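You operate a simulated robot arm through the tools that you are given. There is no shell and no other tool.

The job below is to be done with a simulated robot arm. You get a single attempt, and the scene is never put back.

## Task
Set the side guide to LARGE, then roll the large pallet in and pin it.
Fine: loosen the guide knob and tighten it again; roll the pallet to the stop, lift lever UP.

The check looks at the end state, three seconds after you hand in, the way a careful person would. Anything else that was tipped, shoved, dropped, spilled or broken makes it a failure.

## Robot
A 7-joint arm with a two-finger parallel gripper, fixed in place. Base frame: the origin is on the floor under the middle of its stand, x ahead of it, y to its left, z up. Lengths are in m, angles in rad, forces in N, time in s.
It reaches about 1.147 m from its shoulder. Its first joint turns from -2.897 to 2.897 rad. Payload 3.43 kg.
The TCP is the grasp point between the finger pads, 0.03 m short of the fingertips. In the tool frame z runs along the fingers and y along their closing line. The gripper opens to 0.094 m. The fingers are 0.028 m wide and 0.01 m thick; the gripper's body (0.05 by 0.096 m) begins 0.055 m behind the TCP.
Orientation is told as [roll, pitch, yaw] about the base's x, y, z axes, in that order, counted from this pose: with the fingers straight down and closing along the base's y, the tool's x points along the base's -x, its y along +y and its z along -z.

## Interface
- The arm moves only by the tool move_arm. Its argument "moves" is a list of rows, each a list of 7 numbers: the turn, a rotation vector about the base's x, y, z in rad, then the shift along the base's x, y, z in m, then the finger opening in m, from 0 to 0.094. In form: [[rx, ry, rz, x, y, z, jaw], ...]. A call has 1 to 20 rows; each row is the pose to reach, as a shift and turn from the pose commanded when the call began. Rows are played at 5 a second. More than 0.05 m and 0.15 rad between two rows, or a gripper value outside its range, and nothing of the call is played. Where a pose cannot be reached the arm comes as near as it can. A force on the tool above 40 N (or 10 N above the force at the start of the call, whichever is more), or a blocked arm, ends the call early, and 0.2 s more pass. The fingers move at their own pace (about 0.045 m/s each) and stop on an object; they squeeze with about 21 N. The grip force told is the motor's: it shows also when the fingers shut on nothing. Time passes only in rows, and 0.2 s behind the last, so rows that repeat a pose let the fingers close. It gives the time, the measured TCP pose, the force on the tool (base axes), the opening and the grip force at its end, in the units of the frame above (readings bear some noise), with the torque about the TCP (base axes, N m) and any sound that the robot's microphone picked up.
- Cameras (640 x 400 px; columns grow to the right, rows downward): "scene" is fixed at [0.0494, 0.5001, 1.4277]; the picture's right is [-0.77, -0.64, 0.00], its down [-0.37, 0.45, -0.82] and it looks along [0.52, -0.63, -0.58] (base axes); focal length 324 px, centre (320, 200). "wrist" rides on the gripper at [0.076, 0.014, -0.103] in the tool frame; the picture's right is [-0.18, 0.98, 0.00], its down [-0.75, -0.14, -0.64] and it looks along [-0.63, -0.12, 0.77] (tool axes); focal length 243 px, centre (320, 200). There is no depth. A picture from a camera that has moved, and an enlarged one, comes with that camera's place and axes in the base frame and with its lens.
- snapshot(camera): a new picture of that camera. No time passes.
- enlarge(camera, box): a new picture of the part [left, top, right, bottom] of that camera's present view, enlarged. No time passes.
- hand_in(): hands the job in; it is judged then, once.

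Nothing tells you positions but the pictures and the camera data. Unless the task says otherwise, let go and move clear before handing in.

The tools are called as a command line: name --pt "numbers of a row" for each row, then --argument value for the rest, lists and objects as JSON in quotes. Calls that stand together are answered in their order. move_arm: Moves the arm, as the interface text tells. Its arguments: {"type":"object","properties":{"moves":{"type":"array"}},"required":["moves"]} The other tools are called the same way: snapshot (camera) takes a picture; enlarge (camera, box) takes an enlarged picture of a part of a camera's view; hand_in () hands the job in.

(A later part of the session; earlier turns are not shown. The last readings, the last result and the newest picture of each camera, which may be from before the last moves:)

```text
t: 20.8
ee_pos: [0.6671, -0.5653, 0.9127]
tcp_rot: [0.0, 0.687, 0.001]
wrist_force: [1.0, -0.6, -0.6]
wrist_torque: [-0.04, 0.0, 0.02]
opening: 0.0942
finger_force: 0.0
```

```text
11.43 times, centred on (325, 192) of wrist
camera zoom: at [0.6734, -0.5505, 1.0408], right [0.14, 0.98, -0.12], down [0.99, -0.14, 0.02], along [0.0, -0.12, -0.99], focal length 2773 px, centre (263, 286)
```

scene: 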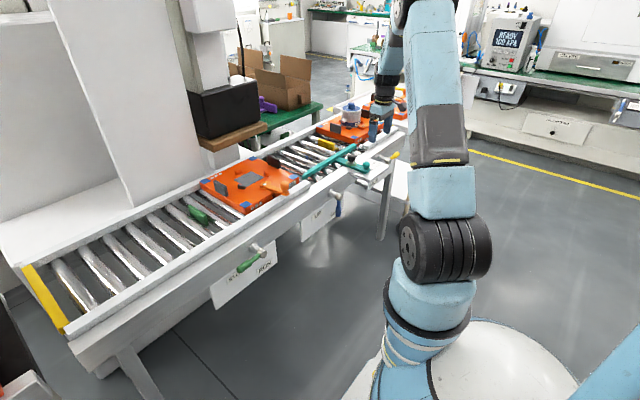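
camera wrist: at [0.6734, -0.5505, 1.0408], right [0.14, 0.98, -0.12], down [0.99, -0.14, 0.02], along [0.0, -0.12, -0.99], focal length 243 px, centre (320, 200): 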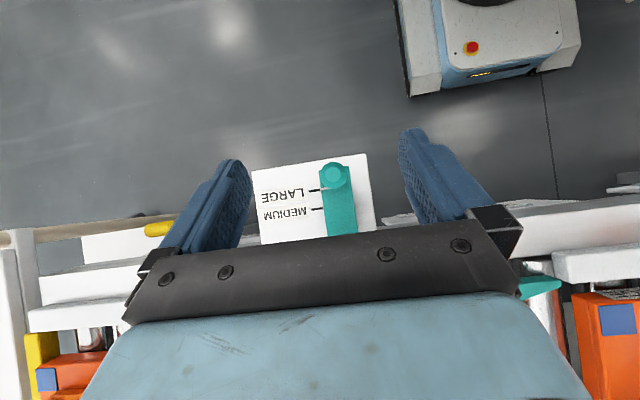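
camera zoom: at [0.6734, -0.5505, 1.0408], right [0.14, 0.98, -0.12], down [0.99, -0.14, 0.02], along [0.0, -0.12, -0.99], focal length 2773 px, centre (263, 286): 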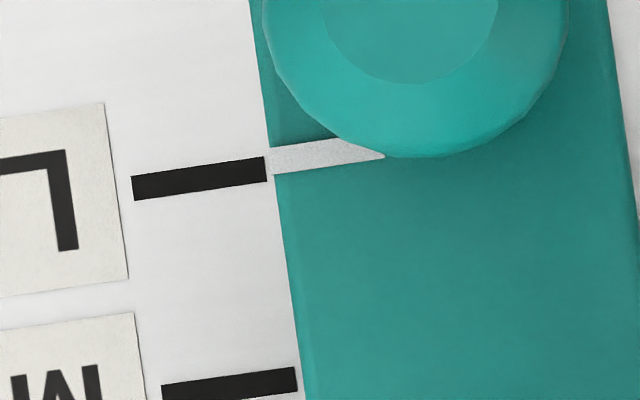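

The index line now matches the LARGE mark to within a fraction of a millimetre. Next I'll go back to the knob and tighten it clockwise.

move_arm --pt "0 -0.137 0 0.015 0.0 0.0 0.062" --pt "0 -0.274 0 0.03 0.0 0.0 0.062" --pt "0 -0.411 0 0.045 0.0 0.0 0.062" --pt "0 -0.548 0 0.06 0.0 -0.01 0.062" --pt "0 -0.686 0 0.0815 0.0006 -0.03 0.062" --pt "0 -0.686 0 0.0815 0.0006 -0.06 0.062" --pt "0 -0.686 0 0.0815 0.0006 -0.06 0.062"

move_arm --pt "0 0 0.12 0 0 0 0.062" --pt "0 0 0.24 0 0 0 0.062" --pt "0 0 0.3 0 0 0 0.062" --pt "0 0 0.3 0 0 0 0.062"

snapshot --camera "wrist"

enlarge --camera "scene" --box '[330, 110, 410, 190]'

```text
t: 22.4
ee_pos: [0.7488, -0.5621, 0.8507]
tcp_rot: [0.002, 0.0, 0.001]
wrist_force: [-1.1, -0.5, 0.0]
wrist_torque: [-0.01, 0.0, 0.0]
opening: 0.062
finger_force: 0.0
```

```text
t: 23.4
ee_pos: [0.7506, -0.564, 0.8527]
tcp_rot: [0.0, 0.0, 0.302]
wrist_force: [0.3, 0.8, 0.4]
wrist_torque: [0.0, -0.03, 0.02]
opening: 0.0621
finger_force: 0.0
```

```text
taken
camera wrist: at [0.6726, -0.5727, 0.9545], right [-0.12, 0.99, 0.0], down [0.76, 0.09, 0.64], along [0.64, 0.07, -0.77], focal length 243 px, centre (320, 200)
```

wrist: 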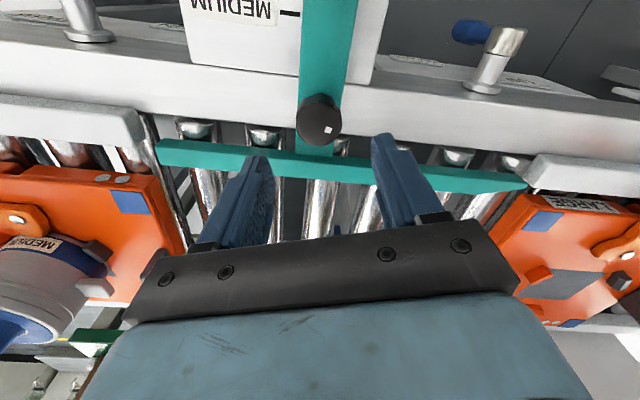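

```text
5.00 times, centred on (370, 150) of scene
camera zoom: at [0.0494, 0.5001, 1.4277], right [-0.77, -0.64, 0.0], down [-0.37, 0.45, -0.82], along [0.52, -0.63, -0.58], focal length 1622 px, centre (70, 450)
```

zoom: 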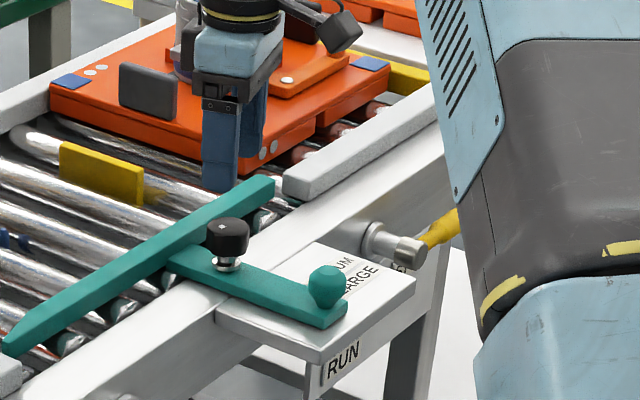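

The knob is below the hand and the guide's blade is about 40 mm away in +x, which leaves room. I'll descend, grip, and turn clockwise.

move_arm --pt "0 0 0 0 0 -0.03 0.062" --pt "0 0 0 0 0 -0.06 0.062" --pt "0 0 0 0 0 -0.075 0.062" --pt "0 0 0 0 0 -0.075 0.05" --pt "0 0 0 0 0 -0.075 0.03" --pt "0 0 0 0 0 -0.075 0.0" --pt "0 0 0 0 0 -0.075 0.0" --pt "0 0 0 0 0 -0.075 0.0"

enlarge --camera "wrist" --box '[220, 90, 420, 240]'

```text
t: 25.2
ee_pos: [0.749, -0.5648, 0.777]
tcp_rot: [-0.002, 0.002, 0.3]
wrist_force: [5.5, -19.6, -3.5]
wrist_torque: [-0.38, -0.06, 0.01]
opening: 0.0368
finger_force: 45.3
```

```text
2.67 times, centred on (320, 165) of wrist
camera zoom: at [0.6726, -0.5736, 0.8803], right [-0.11, 0.99, 0.0], down [0.76, 0.09, 0.64], along [0.64, 0.07, -0.77], focal length 647 px, centre (320, 293)
```

zoom: 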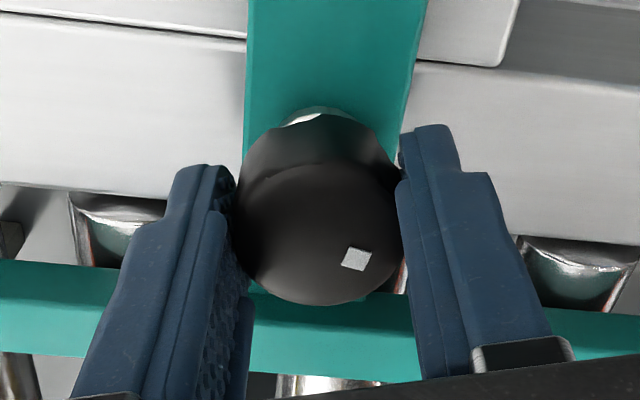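

move_arm --pt "0 0 -0.1 0 -0.0012 0 0.0" --pt "0 0 -0.2 0 -0.0012 0 0.0" --pt "0 0 -0.3 0 -0.0012 0 0.0" --pt "0 0 -0.4 0 -0.0012 0 0.0" --pt "0 0 -0.5 0 -0.001 0 0.0" --pt "0 0 -0.6 0 -0.001 0 0.0" --pt "0 0 -0.7 0 -0.001 -0.0005 0.0" --pt "0 0 -0.8 0 -0.001 -0.0005 0.0" --pt "0 0 -0.9 0 -0.001 -0.0005 0.0" --pt "0 0 -1.0 0 -0.001 -0.001 0.0"

enlarge --camera "wrist" --box '[220, 90, 420, 240]'

enlarge --camera "scene" --box '[330, 110, 410, 190]'

```text
t: 27.4
ee_pos: [0.7498, -0.5646, 0.7763]
tcp_rot: [0.0, 0.002, -0.704]
wrist_force: [8.6, -3.1, 4.4]
wrist_torque: [0.0, -0.24, 0.01]
opening: 0.0369
finger_force: 45.5
```

```text
2.67 times, centred on (320, 165) of wrist
camera zoom: at [0.7007, -0.5044, 0.8791], right [0.77, 0.63, 0.0], down [0.48, -0.59, 0.64], along [0.41, -0.5, -0.77], focal length 647 px, centre (320, 293)
```

zoom: 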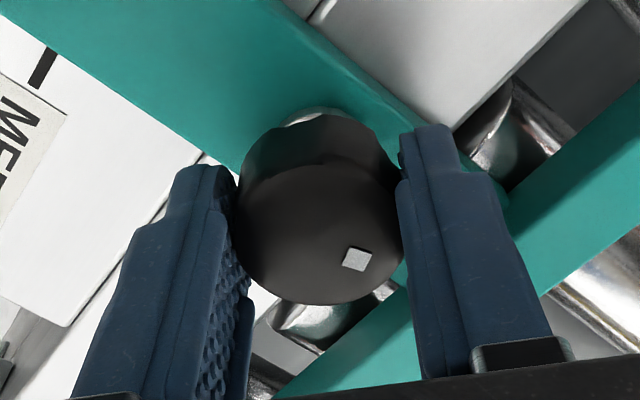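

```text
5.00 times, centred on (370, 150) of scene
camera zoom: at [0.0494, 0.5001, 1.4277], right [-0.77, -0.64, 0.0], down [-0.37, 0.45, -0.82], along [0.52, -0.63, -0.58], focal length 1622 px, centre (70, 450)
```

zoom: 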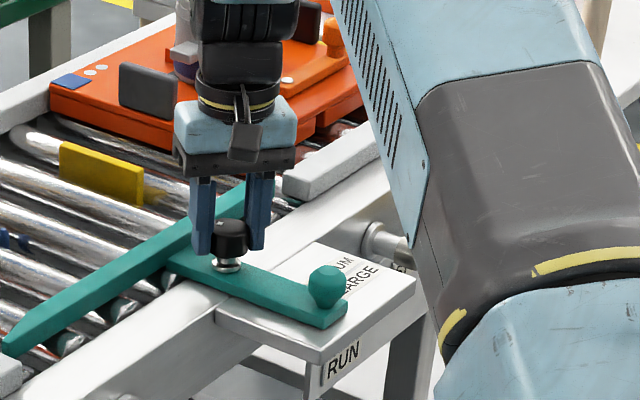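

move_arm --pt "0 0 -0.1 0 0 0 0.0" --pt "0 0 -0.2 0 0 0 0.0" --pt "0 0 -0.3 0 0 0 0.0" --pt "0 0 -0.4 0 0 -0.0005 0.0" --pt "0 0 -0.5 0 0 -0.0005 0.0" --pt "0 0 -0.5 0 0 -0.0005 0.0"

enlarge --camera "wrist" --box '[220, 90, 420, 240]'

enlarge --camera "scene" --box '[330, 110, 410, 190]'

```text
t: 28.8
ee_pos: [0.7502, -0.5638, 0.7767]
tcp_rot: [0.0, -0.002, -1.2]
wrist_force: [12.3, -2.9, 8.9]
wrist_torque: [-0.14, -0.23, 0.05]
opening: 0.037
finger_force: 44.9
```

```text
2.67 times, centred on (320, 165) of wrist
camera zoom: at [0.7356, -0.488, 0.8784], right [0.98, 0.18, 0.0], down [0.14, -0.75, 0.64], along [0.12, -0.63, -0.77], focal length 647 px, centre (320, 293)
```

zoom: 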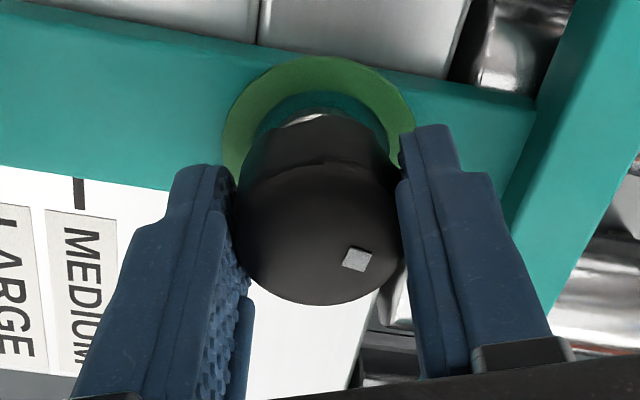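

```text
5.00 times, centred on (370, 150) of scene
camera zoom: at [0.0494, 0.5001, 1.4277], right [-0.77, -0.64, 0.0], down [-0.37, 0.45, -0.82], along [0.52, -0.63, -0.58], focal length 1622 px, centre (70, 450)
```

zoom: 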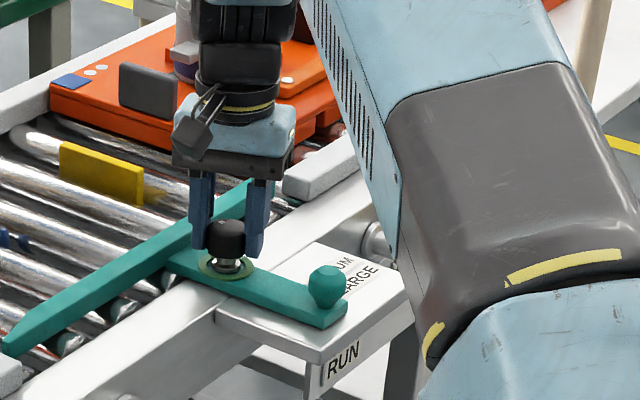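

The green indicator is back. I'll turn a touch further to make sure it's snug.

move_arm --pt "0 0 -0.05 0 0 0 0.0" --pt "0 0 -0.1 0 0 0 0.0" --pt "0 0 -0.15 0 0 0 0.0" --pt "0 0 -0.15 0 0 0 0.0"

enlarge --camera "wrist" --box '[220, 90, 420, 240]'

```text
t: 29.8
ee_pos: [0.7489, -0.5639, 0.7749]
tcp_rot: [-0.001, 0.001, -1.351]
wrist_force: [14.6, 3.2, 9.6]
wrist_torque: [-0.03, -0.18, 0.11]
opening: 0.037
finger_force: 44.7
```

```text
2.67 times, centred on (320, 165) of wrist
camera zoom: at [0.7471, -0.4864, 0.8783], right [1.0, 0.04, 0.0], down [0.03, -0.77, 0.64], along [0.02, -0.64, -0.77], focal length 647 px, centre (320, 293)
```

zoom: 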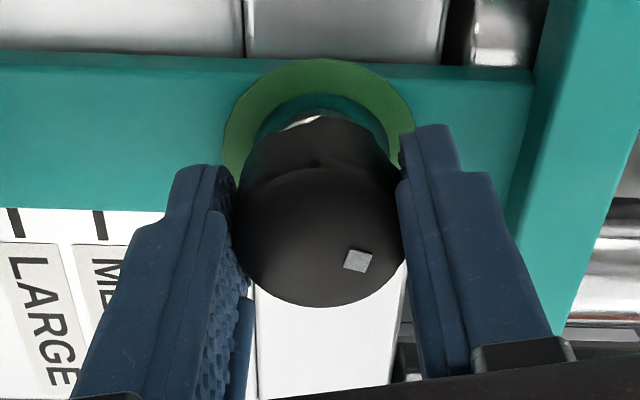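

The knob is past its original tight position and green shows. I'll release it with a small opening because the blade is close, rise, and check the result.

move_arm --pt "0 0 0 0 0 0 0.048" --pt "0 0 0 0 0 0 0.048" --pt "0 0 0 0 0 0.0 0.048" --pt "0 0 0 0 0 0.03 0.048" --pt "0 0 0 0 0 0.07 0.048" --pt "0 0 0 0 0 0.11 0.048" --pt "0 0 0 0 0 0.15 0.048" --pt "0 0 0 0 0 0.15 0.048"

snapshot --camera "wrist"

enlarge --camera "scene" --box '[180, 80, 440, 240]'

enlarge --camera "scene" --box '[330, 110, 410, 190]'

```text
t: 31.6
ee_pos: [0.7452, -0.5644, 0.9276]
tcp_rot: [-0.001, 0.0, -1.352]
wrist_force: [-0.3, 0.5, 0.1]
wrist_torque: [0.01, 0.0, -0.02]
opening: 0.0483
finger_force: 0.1
```

```text
taken
camera wrist: at [0.7429, -0.4871, 1.0304], right [1.0, 0.04, 0.0], down [0.03, -0.77, 0.64], along [0.02, -0.64, -0.77], focal length 243 px, centre (320, 200)
```

wrist: 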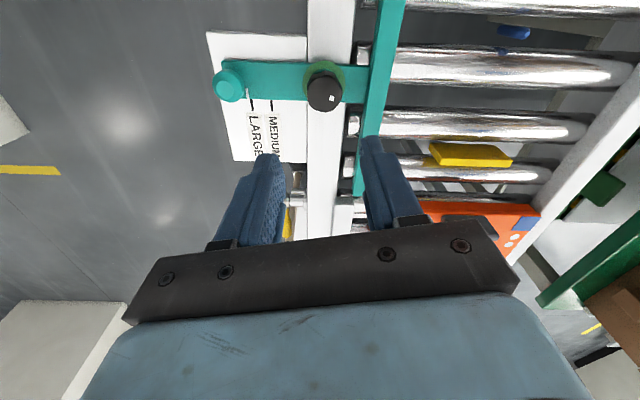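

```text
2.46 times, centred on (310, 160) of scene
camera zoom: at [0.0494, 0.5001, 1.4277], right [-0.77, -0.64, 0.0], down [-0.37, 0.45, -0.82], along [0.52, -0.63, -0.58], focal length 798 px, centre (345, 298)
```

zoom: 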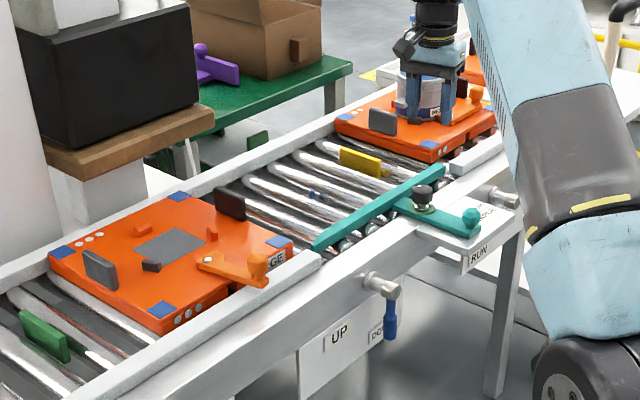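

```text
5.00 times, centred on (370, 150) of scene
camera zoom: at [0.0494, 0.5001, 1.4277], right [-0.77, -0.64, 0.0], down [-0.37, 0.45, -0.82], along [0.52, -0.63, -0.58], focal length 1622 px, centre (70, 450)
```

zoom: 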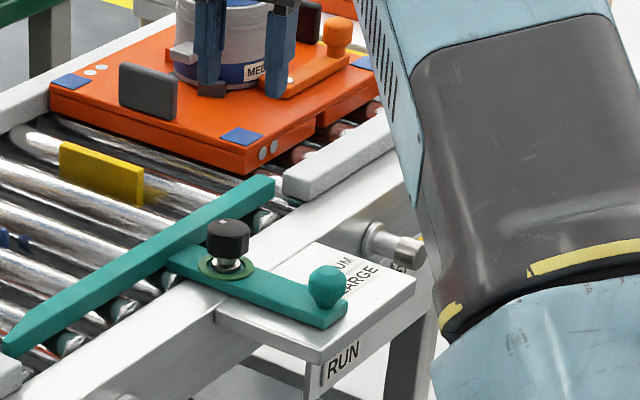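

The guide is locked at LARGE. Before pushing I need better views of the pallet, the blade tip, the yellow stop and the lever, so I'll move the wrist camera over toward the pallet.

move_arm --pt "0 0 0.14 -0.01 0.03 0.01 0.094" --pt "0 0 0.28 -0.02 0.06 0.02 0.094" --pt "0 0 0.42 -0.02 0.09 0.03 0.094" --pt "0 0 0.56 -0.02 0.12 0.04 0.094" --pt "0 0 0.7 -0.02 0.15 0.05 0.094" --pt "0 0 0.84 -0.02 0.18 0.06 0.094" --pt "0 0 0.98 -0.02 0.2 0.07 0.094" --pt "0 0 1.12 -0.02 0.22 0.08 0.094" --pt "0 0 1.26 -0.02 0.24 0.09 0.094" --pt "0 0 1.35 -0.02 0.24 0.09 0.094" --pt "0 0 1.35 -0.02 0.24 0.09 0.094"

snapshot --camera "wrist"

enlarge --camera "wrist" --box '[240, 60, 420, 240]'

enlarge --camera "scene" --box '[230, 120, 370, 220]'

```text
t: 34.0
ee_pos: [0.7284, -0.3253, 1.0164]
tcp_rot: [0.001, -0.001, 0.002]
wrist_force: [0.0, -0.6, 0.8]
wrist_torque: [0.02, -0.02, -0.02]
opening: 0.0941
finger_force: 0.0
```

```text
taken
camera wrist: at [0.6527, -0.3108, 1.1192], right [0.18, 0.98, 0.0], down [0.75, -0.14, 0.64], along [0.63, -0.12, -0.77], focal length 243 px, centre (320, 200)
```

wrist: 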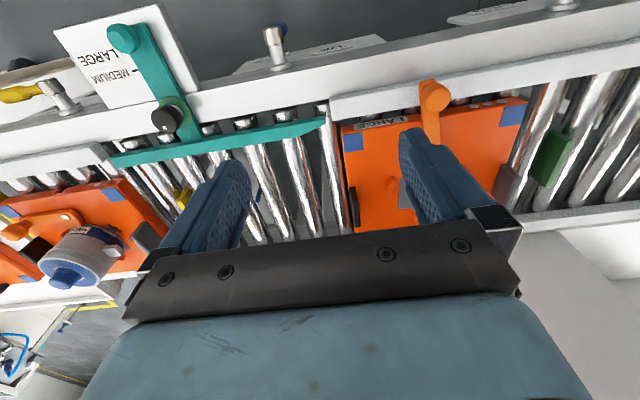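

```text
2.22 times, centred on (330, 150) of wrist
camera zoom: at [0.6527, -0.3108, 1.1192], right [0.18, 0.98, 0.0], down [0.75, -0.14, 0.64], along [0.63, -0.12, -0.77], focal length 539 px, centre (298, 311)
```

zoom: 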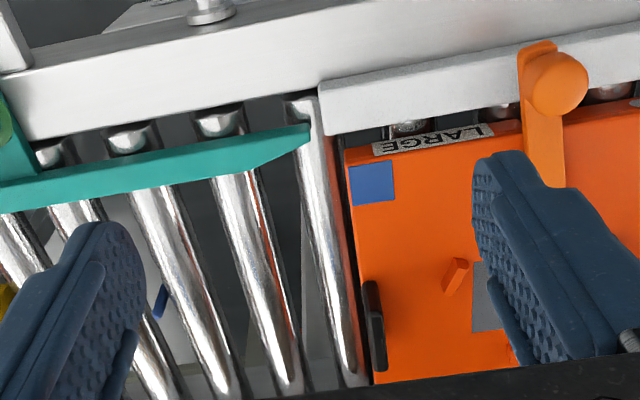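

```text
4.00 times, centred on (300, 170) of scene
camera zoom: at [0.0494, 0.5001, 1.4277], right [-0.77, -0.64, 0.0], down [-0.37, 0.45, -0.82], along [0.52, -0.63, -0.58], focal length 1297 px, centre (400, 320)
```

zoom: 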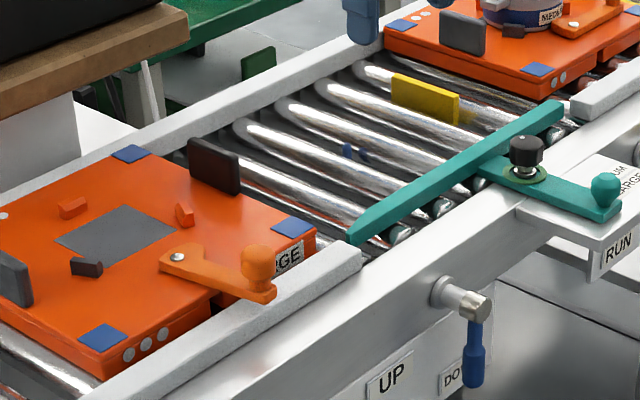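

enlarge --camera "wrist" --box '[290, 90, 410, 165]'

enlarge --camera "scene" --box '[275, 150, 345, 195]'

enlarge --camera "scene" --box '[170, 150, 310, 240]'

enlarge --camera "wrist" --box '[440, 70, 640, 220]'

```text
5.33 times, centred on (350, 128) of wrist
camera zoom: at [0.6527, -0.3108, 1.1192], right [0.18, 0.98, 0.0], down [0.75, -0.14, 0.64], along [0.63, -0.12, -0.77], focal length 1294 px, centre (160, 587)
```

zoom: 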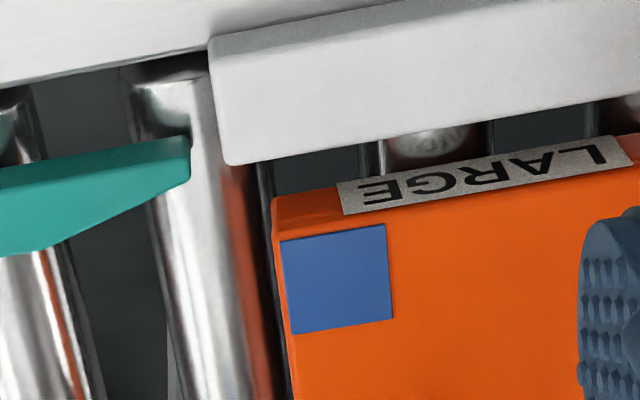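

```text
8.89 times, centred on (310, 172) of scene
camera zoom: at [0.0494, 0.5001, 1.4277], right [-0.77, -0.64, 0.0], down [-0.37, 0.45, -0.82], along [0.52, -0.63, -0.58], focal length 2883 px, centre (409, 444)
```

zoom: 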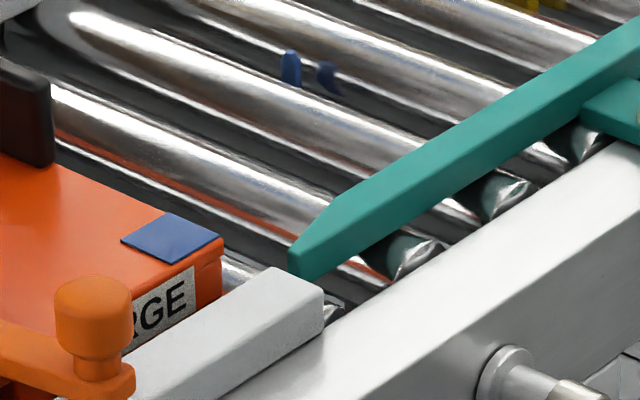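

```text
4.44 times, centred on (240, 195) of scene
camera zoom: at [0.0494, 0.5001, 1.4277], right [-0.77, -0.64, 0.0], down [-0.37, 0.45, -0.82], along [0.52, -0.63, -0.58], focal length 1441 px, centre (676, 222)
```

zoom: 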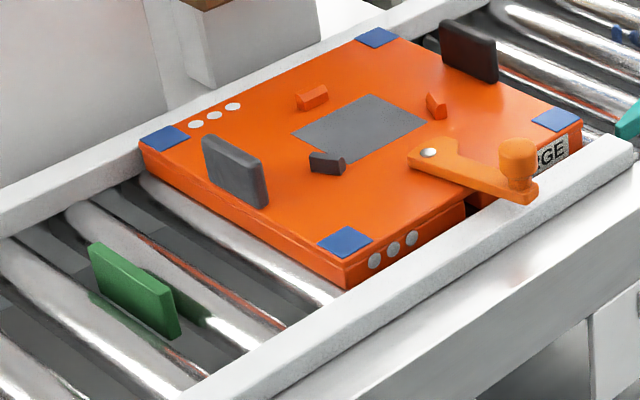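

```text
2.67 times, centred on (540, 145) of wrist
camera zoom: at [0.6527, -0.3108, 1.1192], right [0.18, 0.98, 0.0], down [0.75, -0.14, 0.64], along [0.63, -0.12, -0.77], focal length 647 px, centre (-267, 347)
```

zoom: 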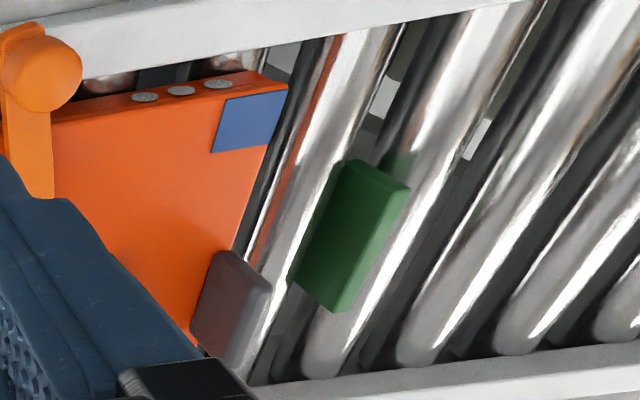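

The guide blade now leaves a few millimetres beside the pallet's near edge. The pallet covers about x 0.83–1.105 and y -0.306 to -0.028, with its top near z 0.746. There seems to be a ledge overhanging the far side near z 0.88, so I'll push around x 0.93. First I'll go high behind the pallet with the hand turned sideways and check.

move_arm --pt "0 0 -0.14 0.01 0.03 0 0.094" --pt "0 0 -0.28 0.02 0.06 0 0.094" --pt "0 0 -0.42 0.03 0.09 0 0.094" --pt "0 0 -0.56 0.04 0.125 0 0.094" --pt "0 0 -0.7 0.05 0.16 0 0.094" --pt "0 0 -0.84 0.06 0.195 0 0.094" --pt "0 0 -0.98 0.07 0.23 0 0.094" --pt "0 0 -1.12 0.08 0.265 0 0.094" --pt "0 0 -1.26 0.09 0.3 0 0.094" --pt "0 0 -1.4 0.1 0.33 0 0.094" --pt "0 0 -1.54 0.11 0.36 0 0.094" --pt "0 0 -1.57 0.12 0.37 0 0.094" --pt "0 0 -1.57 0.12 0.37 0 0.094"

snapshot --camera "wrist"

snapshot --camera "scene"

```text
t: 36.8
ee_pos: [0.8494, 0.0447, 1.0154]
tcp_rot: [-0.002, 0.001, -1.572]
wrist_force: [-0.1, -0.9, 0.0]
wrist_torque: [0.06, 0.02, -0.01]
opening: 0.0935
finger_force: 0.1
```

```text
taken
camera wrist: at [0.8647, 0.1208, 1.1185], right [0.98, -0.18, 0.0], down [-0.14, -0.75, 0.64], along [-0.12, -0.63, -0.77], focal length 243 px, centre (320, 200)
```

wrist: 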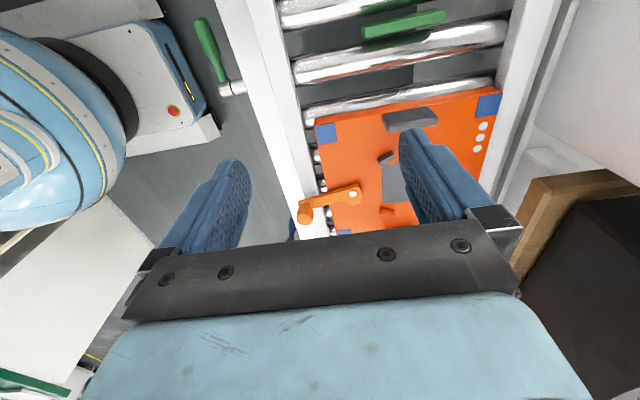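

```text
taken
```

scene: 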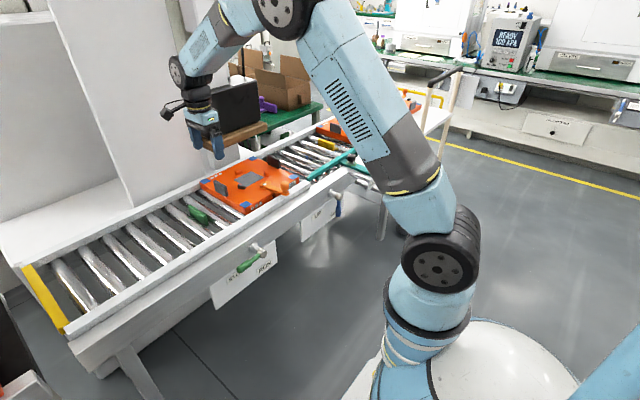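

enlarge --camera "wrist" --box '[480, 80, 640, 320]'

enlarge --camera "scene" --box '[160, 60, 300, 200]'

enlarge --camera "wrist" --box '[270, 0, 530, 250]'

```text
1.67 times, centred on (560, 200) of wrist
camera zoom: at [0.8647, 0.1208, 1.1185], right [0.98, -0.18, 0.0], down [-0.14, -0.75, 0.64], along [-0.12, -0.63, -0.77], focal length 404 px, centre (-80, 200)
```

zoom: 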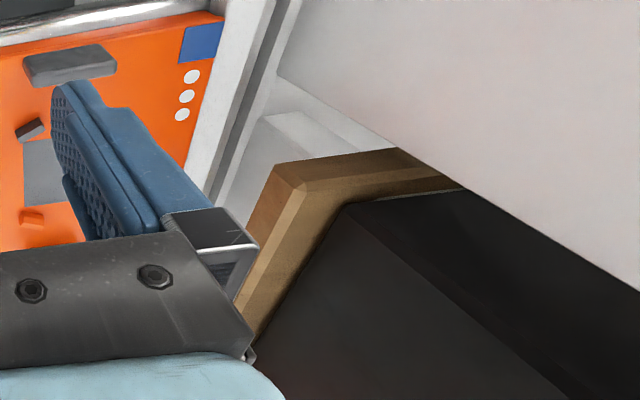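

```text
2.86 times, centred on (230, 130) of scene
camera zoom: at [0.0494, 0.5001, 1.4277], right [-0.77, -0.64, 0.0], down [-0.37, 0.45, -0.82], along [0.52, -0.63, -0.58], focal length 926 px, centre (577, 400)
```

zoom: 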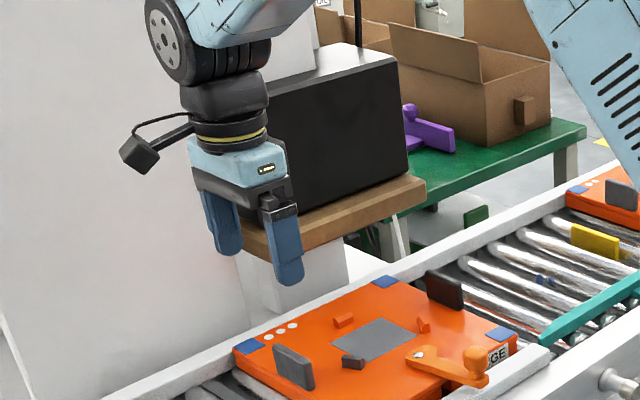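

```text
1.60 times, centred on (400, 125) of wrist
camera zoom: at [0.8647, 0.1208, 1.1185], right [0.98, -0.18, 0.0], down [-0.14, -0.75, 0.64], along [-0.12, -0.63, -0.77], focal length 388 px, centre (192, 320)
```

zoom: 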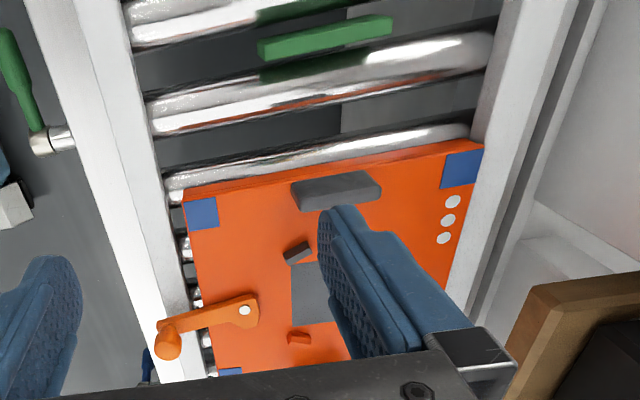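

The ledge's near edge is at about x 1.09 and z 0.87, so pushing near x 0.95 has room. The pallet's trailing edge is at y ≈ -0.031 and the green stop plate at y ≈ 0.076, so I'll lower the open fingers into that gap.

move_arm --pt "0 0 0 0.03 -0.01 0 0.094" --pt "0 0 0 0.065 -0.02 -0.01 0.094" --pt "0 0 0 0.1 -0.03 -0.03 0.094" --pt "0 0 0 0.1 -0.03 -0.075 0.094" --pt "0 0 0 0.1 -0.03 -0.12 0.094" --pt "0 0 0 0.1 -0.03 -0.165 0.094" --pt "0 0 0 0.1 -0.03 -0.205 0.094" --pt "0 0 0 0.1 -0.03 -0.205 0.094"

snapshot --camera "wrist"

enlarge --camera "scene" --box '[160, 80, 320, 240]'

```text
t: 38.6
ee_pos: [0.9485, 0.0158, 0.8102]
tcp_rot: [-0.001, 0.0, -1.57]
wrist_force: [-0.1, 0.0, -0.3]
wrist_torque: [0.0, -0.05, -0.01]
opening: 0.094
finger_force: 0.1
```

```text
taken
camera wrist: at [0.9631, 0.0924, 0.9128], right [0.98, -0.18, 0.0], down [-0.14, -0.75, 0.64], along [-0.12, -0.63, -0.77], focal length 243 px, centre (320, 200)
```

wrist: 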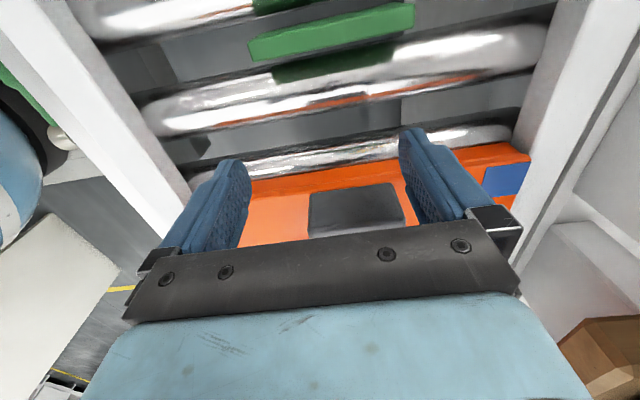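

```text
2.50 times, centred on (240, 160) of scene
camera zoom: at [0.0494, 0.5001, 1.4277], right [-0.77, -0.64, 0.0], down [-0.37, 0.45, -0.82], along [0.52, -0.63, -0.58], focal length 811 px, centre (520, 300)
```

zoom: 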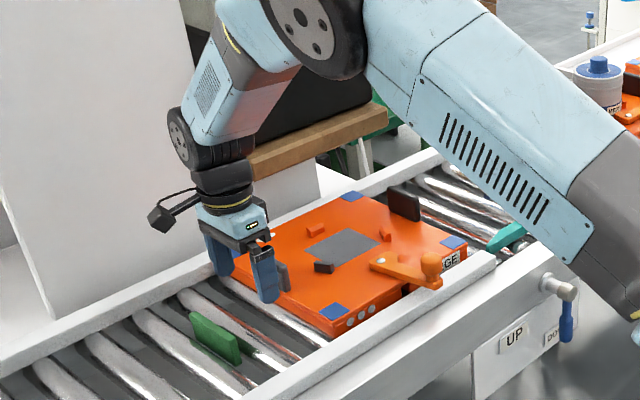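

The fingers are behind the trailing edge with clear space on both sides, so I'll lower them to just above roller height.

move_arm --pt "0 0 0 0 0 -0.025 0.094" --pt "0 0 0 0 0 -0.04 0.094" --pt "0 0 0 0 0 -0.048 0.094" --pt "0 0 0 0 0 -0.048 0.094"

snapshot --camera "wrist"

enlarge --camera "scene" --box '[190, 120, 290, 220]'

```text
t: 39.6
ee_pos: [0.9487, 0.0149, 0.7618]
tcp_rot: [-0.001, 0.0, -1.57]
wrist_force: [1.3, -0.9, 0.3]
wrist_torque: [0.02, 0.04, 0.01]
opening: 0.0938
finger_force: 0.1
```

```text
taken
camera wrist: at [0.964, 0.0905, 0.8647], right [0.98, -0.18, 0.0], down [-0.14, -0.75, 0.64], along [-0.12, -0.63, -0.77], focal length 243 px, centre (320, 200)
```

wrist: 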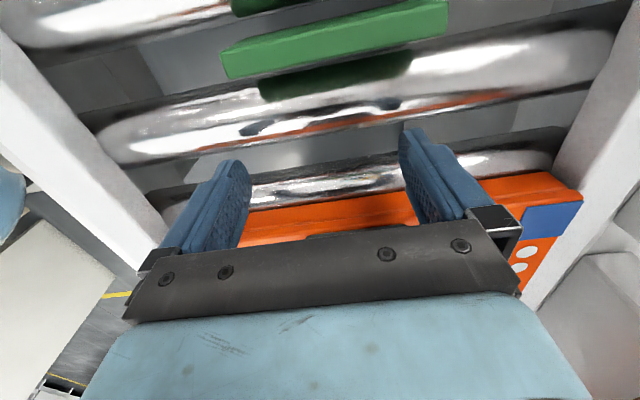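

```text
4.00 times, centred on (240, 170) of scene
camera zoom: at [0.0494, 0.5001, 1.4277], right [-0.77, -0.64, 0.0], down [-0.37, 0.45, -0.82], along [0.52, -0.63, -0.58], focal length 1297 px, centre (640, 320)
```

zoom: 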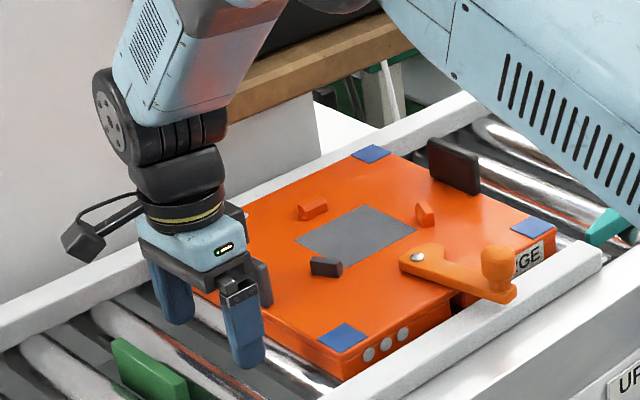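

The fingertips are behind the pallet and above the rollers. I'll drop another 4 mm and ease forward to contact.

move_arm --pt "0 0 0 0 -0.005 -0.004 0.094" --pt "0 0 0 0 -0.013 -0.004 0.094" --pt "0 0 0 0 -0.021 -0.004 0.094" --pt "0 0 0 0 -0.027 -0.004 0.094" --pt "0 0 0 0 -0.032 -0.004 0.094" --pt "0 0 0 0 -0.037 -0.004 0.094" --pt "0 0 0 0 -0.042 -0.004 0.094" --pt "0 0 0 0 -0.047 -0.004 0.094"

snapshot --camera "wrist"

enlarge --camera "scene" --box '[190, 100, 350, 240]'

```text
t: 41.4
ee_pos: [0.9498, -0.0328, 0.7581]
tcp_rot: [-0.001, 0.0, -1.569]
wrist_force: [0.3, 0.5, 0.5]
wrist_torque: [0.01, -0.02, 0.01]
opening: 0.094
finger_force: 0.2
```

```text
taken
camera wrist: at [0.9635, 0.0435, 0.8604], right [0.98, -0.18, 0.0], down [-0.14, -0.75, 0.64], along [-0.12, -0.63, -0.77], focal length 243 px, centre (320, 200)
```

wrist: 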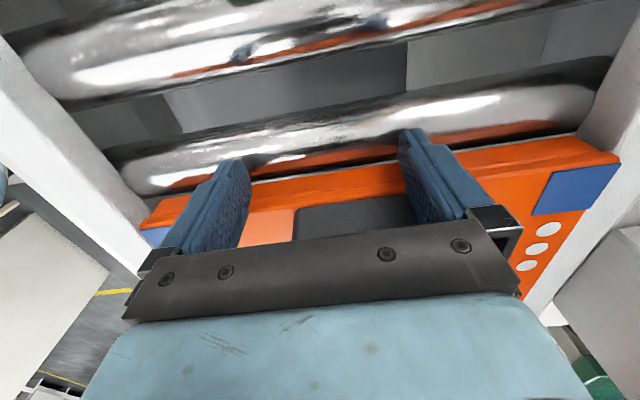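

```text
2.86 times, centred on (270, 170) of scene
camera zoom: at [0.0494, 0.5001, 1.4277], right [-0.77, -0.64, 0.0], down [-0.37, 0.45, -0.82], along [0.52, -0.63, -0.58], focal length 926 px, centre (463, 286)
```

zoom: 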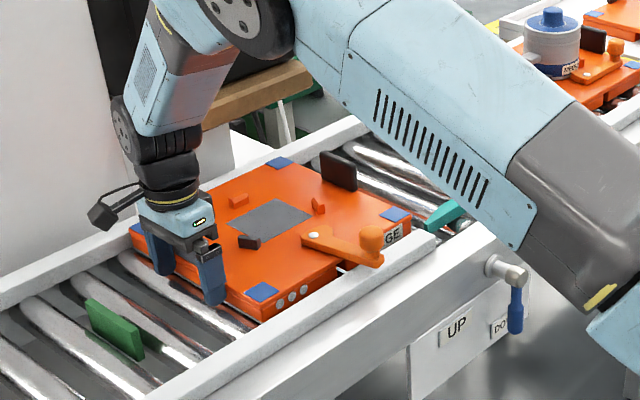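

Contact is very light so far. I'll keep pushing slowly and watch the force and that the pallet stays square.

move_arm --pt "0 0 0 0 -0.008 0 0.094" --pt "0 0 0 0 -0.016 0 0.094" --pt "0 0 0 0 -0.024 0 0.094" --pt "0 0 0 0 -0.032 0 0.094" --pt "0 0 0 0 -0.04 0 0.094" --pt "0 0 0 0 -0.048 0 0.094" --pt "0 0 0 0 -0.056 0 0.094" --pt "0 0 0 0 -0.064 0 0.094"

snapshot --camera "wrist"

enlarge --camera "scene" --box '[200, 100, 360, 240]'

```text
t: 43.2
ee_pos: [0.9496, -0.0967, 0.7584]
tcp_rot: [0.0, 0.0, -1.571]
wrist_force: [-0.4, 0.1, -0.4]
wrist_torque: [-0.01, 0.0, 0.03]
opening: 0.094
finger_force: 0.1
```

```text
taken
camera wrist: at [0.9635, -0.0195, 0.861], right [0.98, -0.18, 0.0], down [-0.14, -0.75, 0.64], along [-0.12, -0.63, -0.77], focal length 243 px, centre (320, 200)
```

wrist: 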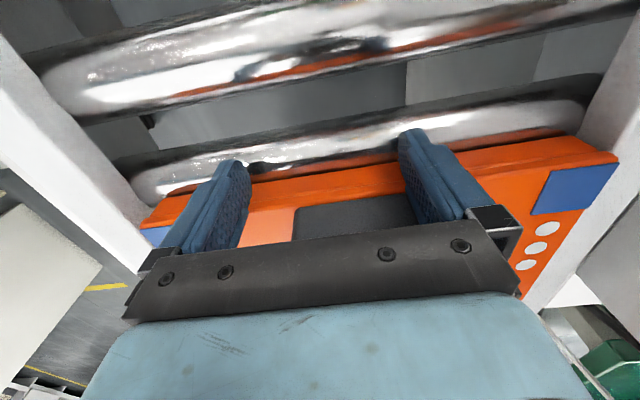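

```text
2.86 times, centred on (280, 170) of scene
camera zoom: at [0.0494, 0.5001, 1.4277], right [-0.77, -0.64, 0.0], down [-0.37, 0.45, -0.82], along [0.52, -0.63, -0.58], focal length 926 px, centre (434, 286)
```

zoom: 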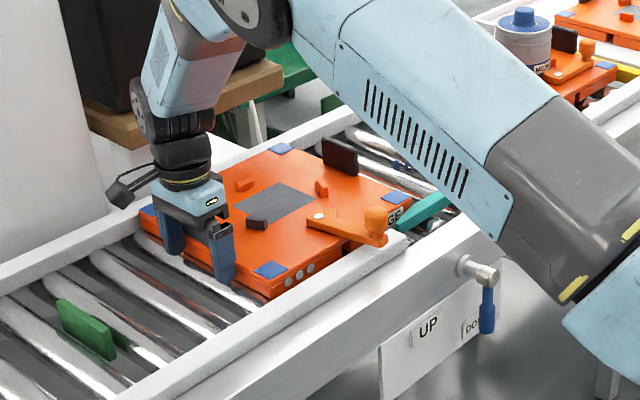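

The pallet follows squarely and its leading corner has passed the blade tip without trouble. Continuing, and watching that the orange lever clears the teal blade.

move_arm --pt "0 0 0 0 -0.008 0 0.094" --pt "0 0 0 0 -0.016 0 0.094" --pt "0 0 0 0 -0.024 0 0.094" --pt "0 0 0 0 -0.032 0 0.094" --pt "0 0 0 0 -0.04 0 0.094" --pt "0 0 0 0 -0.048 0 0.094" --pt "0 0 0 0 -0.054 0 0.094"

enlarge --camera "scene" --box '[220, 100, 380, 220]'

enlarge --camera "scene" --box '[270, 140, 350, 200]'

```text
t: 44.8
ee_pos: [0.9502, -0.1486, 0.7597]
tcp_rot: [0.0, 0.0, -1.57]
wrist_force: [0.0, -0.1, -0.6]
wrist_torque: [0.04, -0.01, 0.03]
opening: 0.094
finger_force: 0.1
```

```text
3.33 times, centred on (300, 160) of scene
camera zoom: at [0.0494, 0.5001, 1.4277], right [-0.77, -0.64, 0.0], down [-0.37, 0.45, -0.82], along [0.52, -0.63, -0.58], focal length 1081 px, centre (387, 333)
```

zoom: 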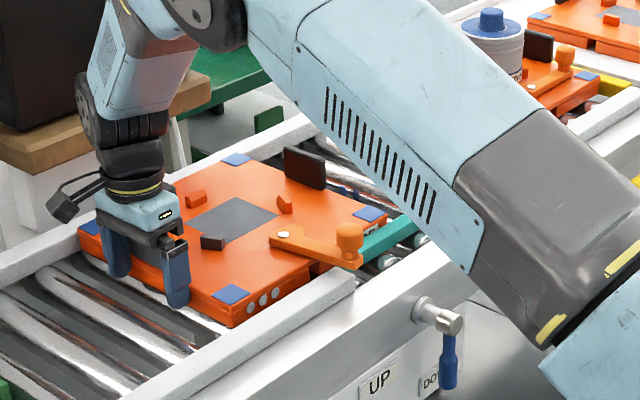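

```text
6.67 times, centred on (310, 170) of scene
camera zoom: at [0.0494, 0.5001, 1.4277], right [-0.77, -0.64, 0.0], down [-0.37, 0.45, -0.82], along [0.52, -0.63, -0.58], focal length 2162 px, centre (387, 400)
```

zoom: 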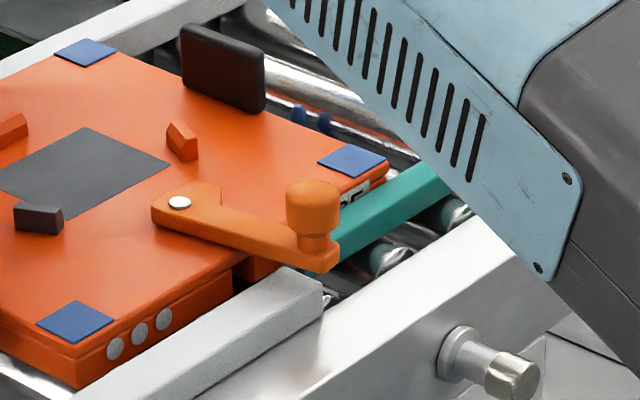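

move_arm --pt "0 0 0 0 -0.008 0 0.094" --pt "0 0 0 0 -0.016 0 0.094" --pt "0 0 0 0 -0.024 0 0.094" --pt "0 0 0 0 -0.032 0 0.094" --pt "0 0 0 0 -0.04 0 0.094" --pt "0 0 0 0 -0.048 0 0.094" --pt "0 0 0 0 -0.056 0 0.094" --pt "0 0 0 0 -0.064 0 0.094"

enlarge --camera "scene" --box '[220, 100, 380, 220]'

snapshot --camera "wrist"

```text
t: 46.6
ee_pos: [0.9493, -0.2134, 0.7581]
tcp_rot: [0.0, 0.0, -1.571]
wrist_force: [-0.1, 0.4, -0.4]
wrist_torque: [-0.01, 0.02, 0.01]
opening: 0.0941
finger_force: 0.1
```

```text
3.33 times, centred on (300, 160) of scene
camera zoom: at [0.0494, 0.5001, 1.4277], right [-0.77, -0.64, 0.0], down [-0.37, 0.45, -0.82], along [0.52, -0.63, -0.58], focal length 1081 px, centre (387, 333)
```

zoom: 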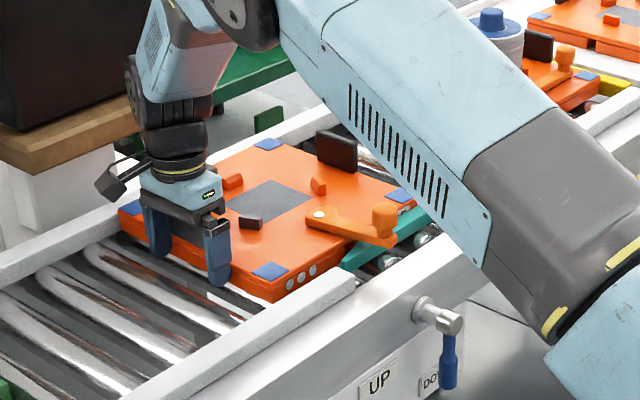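

```text
taken
camera wrist: at [0.964, -0.1374, 0.8612], right [0.98, -0.18, 0.0], down [-0.14, -0.75, 0.64], along [-0.12, -0.63, -0.77], focal length 243 px, centre (320, 200)
```

wrist: 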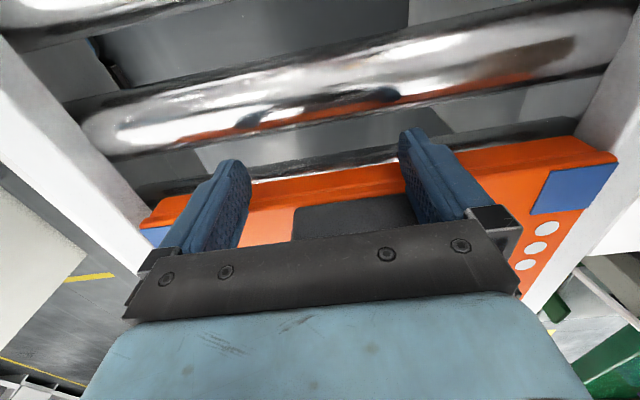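

move_arm --pt "0 0 0 0 -0.008 0 0.094" --pt "0 0 0 0 -0.016 0 0.094" --pt "0 0 0 0 -0.024 0 0.094" --pt "0 0 0 0 -0.032 0 0.094" --pt "0 0 0 0 -0.04 0 0.094" --pt "0 0 0 0 -0.048 0 0.094" --pt "0 0 0 0 -0.056 0 0.094" --pt "0 0 0 0 -0.064 0 0.094" --pt "0 0 0 0 -0.072 0 0.094" --pt "0 0 0 0 -0.08 0 0.094"

snapshot --camera "scene"

enlarge --camera "scene" --box '[250, 100, 410, 220]'

snapshot --camera "wrist"

```text
t: 48.8
ee_pos: [0.9488, -0.2941, 0.7577]
tcp_rot: [-0.001, 0.0, -1.569]
wrist_force: [-0.1, 0.2, 0.4]
wrist_torque: [-0.02, 0.04, 0.01]
opening: 0.0941
finger_force: 0.1
```

```text
taken
```

scene: 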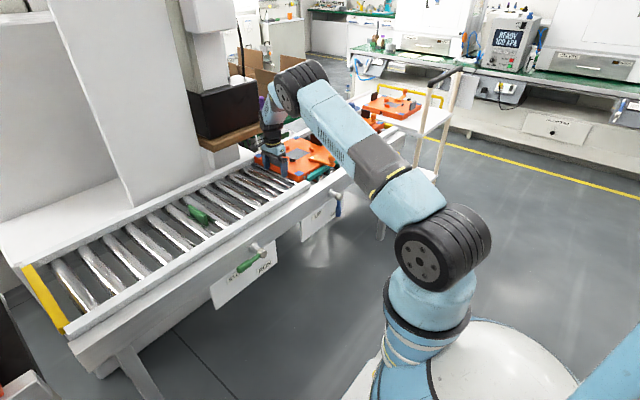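

```text
3.33 times, centred on (330, 160) of scene
camera zoom: at [0.0494, 0.5001, 1.4277], right [-0.77, -0.64, 0.0], down [-0.37, 0.45, -0.82], along [0.52, -0.63, -0.58], focal length 1081 px, centre (287, 333)
```

zoom: 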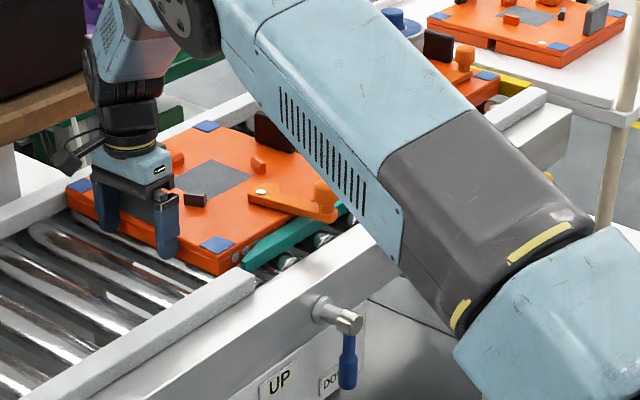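

```text
taken
camera wrist: at [0.963, -0.2176, 0.8614], right [0.98, -0.18, 0.0], down [-0.14, -0.75, 0.64], along [-0.12, -0.63, -0.77], focal length 243 px, centre (320, 200)
```

wrist: 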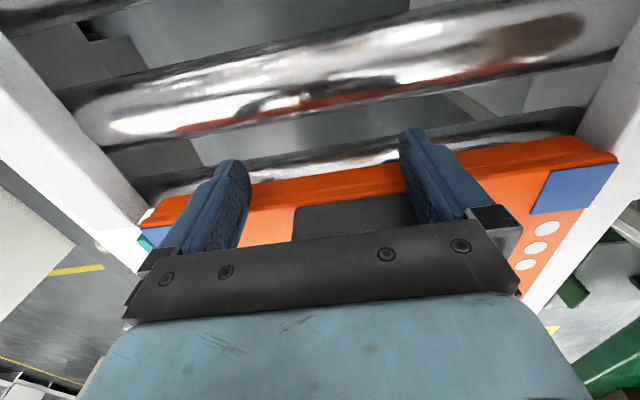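

About 5 cm remain to the yellow stop, so I'll slow down and watch for contact force.

move_arm --pt "0 0 0 0 -0.004 0 0.094" --pt "0 0 0 0 -0.008 0 0.094" --pt "0 0 0 0 -0.012 0 0.094" --pt "0 0 0 0 -0.016 0 0.094" --pt "0 0 0 0 -0.02 0 0.094" --pt "0 0 0 0 -0.024 0 0.094" --pt "0 0 0 0 -0.028 0 0.094"

enlarge --camera "scene" --box '[250, 100, 410, 220]'

```text
t: 50.4
ee_pos: [0.9481, -0.3235, 0.7573]
tcp_rot: [-0.002, -0.001, -1.57]
wrist_force: [-0.1, 1.1, 0.1]
wrist_torque: [0.0, -0.03, -0.03]
opening: 0.0939
finger_force: 0.0
```

```text
3.33 times, centred on (330, 160) of scene
camera zoom: at [0.0494, 0.5001, 1.4277], right [-0.77, -0.64, 0.0], down [-0.37, 0.45, -0.82], along [0.52, -0.63, -0.58], focal length 1081 px, centre (287, 333)
```

zoom: 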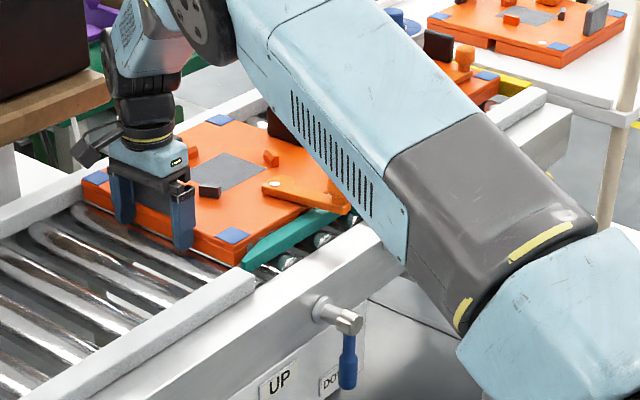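

move_arm --pt "0 0 0 0 -0.002 0 0.094" --pt "0 0 0 0 -0.004 0 0.094" --pt "0 0 0 0 -0.006 0 0.094" --pt "0 0 0 0 -0.008 0 0.094" --pt "0 0 0 0 -0.01 0 0.094" --pt "0 0 0 0 -0.012 0 0.094"

```text
t: 51.8
ee_pos: [0.9487, -0.3343, 0.7581]
tcp_rot: [-0.001, 0.0, -1.57]
wrist_force: [0.0, 1.8, 0.1]
wrist_torque: [0.01, -0.06, -0.03]
opening: 0.0939
finger_force: 0.0
```

move_arm --pt "0 0 0 0 -0.002 0 0.094" --pt "0 0 0 0 -0.004 0 0.094" --pt "0 0 0 0 -0.006 0 0.094"

enlarge --camera "scene" --box '[250, 100, 410, 220]'

snapshot --camera "wrist"

```text
t: 52.6
ee_pos: [0.9494, -0.341, 0.7586]
tcp_rot: [-0.001, 0.002, -1.572]
wrist_force: [-0.6, 0.3, 0.1]
wrist_torque: [0.01, 0.03, -0.02]
opening: 0.0939
finger_force: 0.1
```

```text
3.33 times, centred on (330, 160) of scene
camera zoom: at [0.0494, 0.5001, 1.4277], right [-0.77, -0.64, 0.0], down [-0.37, 0.45, -0.82], along [0.52, -0.63, -0.58], focal length 1081 px, centre (287, 333)
```

zoom: 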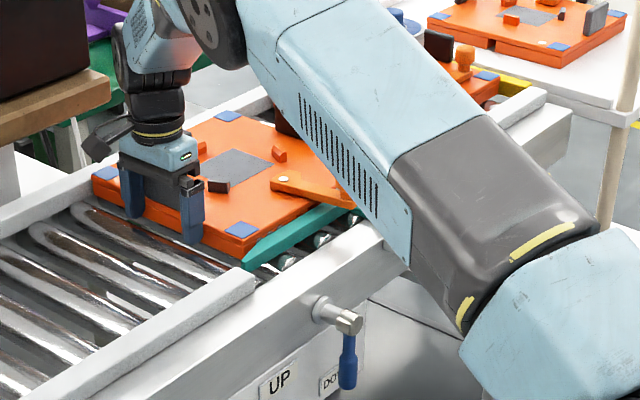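

```text
taken
camera wrist: at [0.9642, -0.264, 0.8609], right [0.98, -0.18, 0.0], down [-0.14, -0.75, 0.64], along [-0.12, -0.63, -0.77], focal length 243 px, centre (320, 200)
```

wrist: 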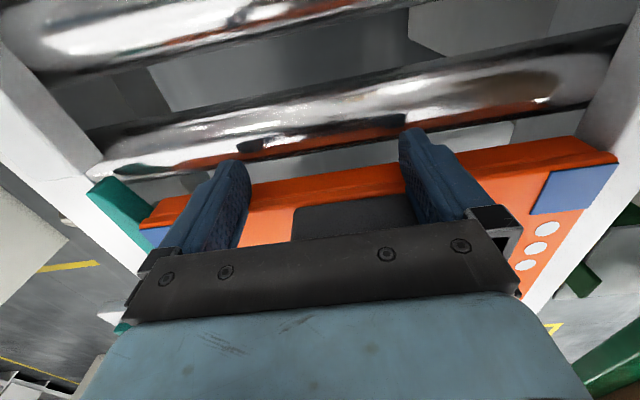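

move_arm --pt "0 0 0 0 -0.002 0 0.094" --pt "0 0 0 0 -0.004 0 0.094" --pt "0 0 0 0 -0.006 0 0.094"

enlarge --camera "scene" --box '[290, 110, 350, 170]'

```text
t: 53.4
ee_pos: [0.949, -0.3463, 0.7571]
tcp_rot: [-0.003, -0.002, -1.568]
wrist_force: [-0.7, 0.6, 1.0]
wrist_torque: [0.03, -0.02, 0.05]
opening: 0.0938
finger_force: 0.2
```

```text
6.67 times, centred on (320, 140) of scene
camera zoom: at [0.0494, 0.5001, 1.4277], right [-0.77, -0.64, 0.0], down [-0.37, 0.45, -0.82], along [0.52, -0.63, -0.58], focal length 2162 px, centre (320, 600)
```

zoom: 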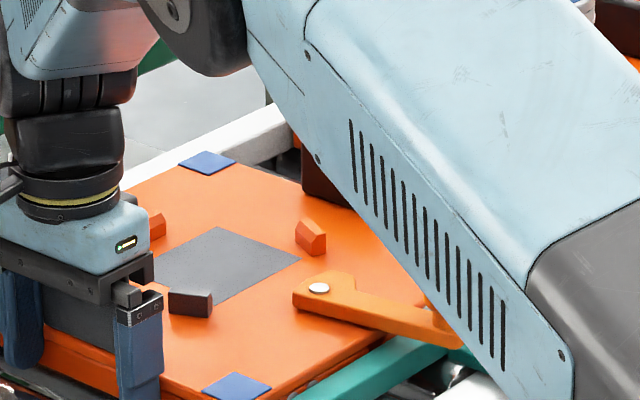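

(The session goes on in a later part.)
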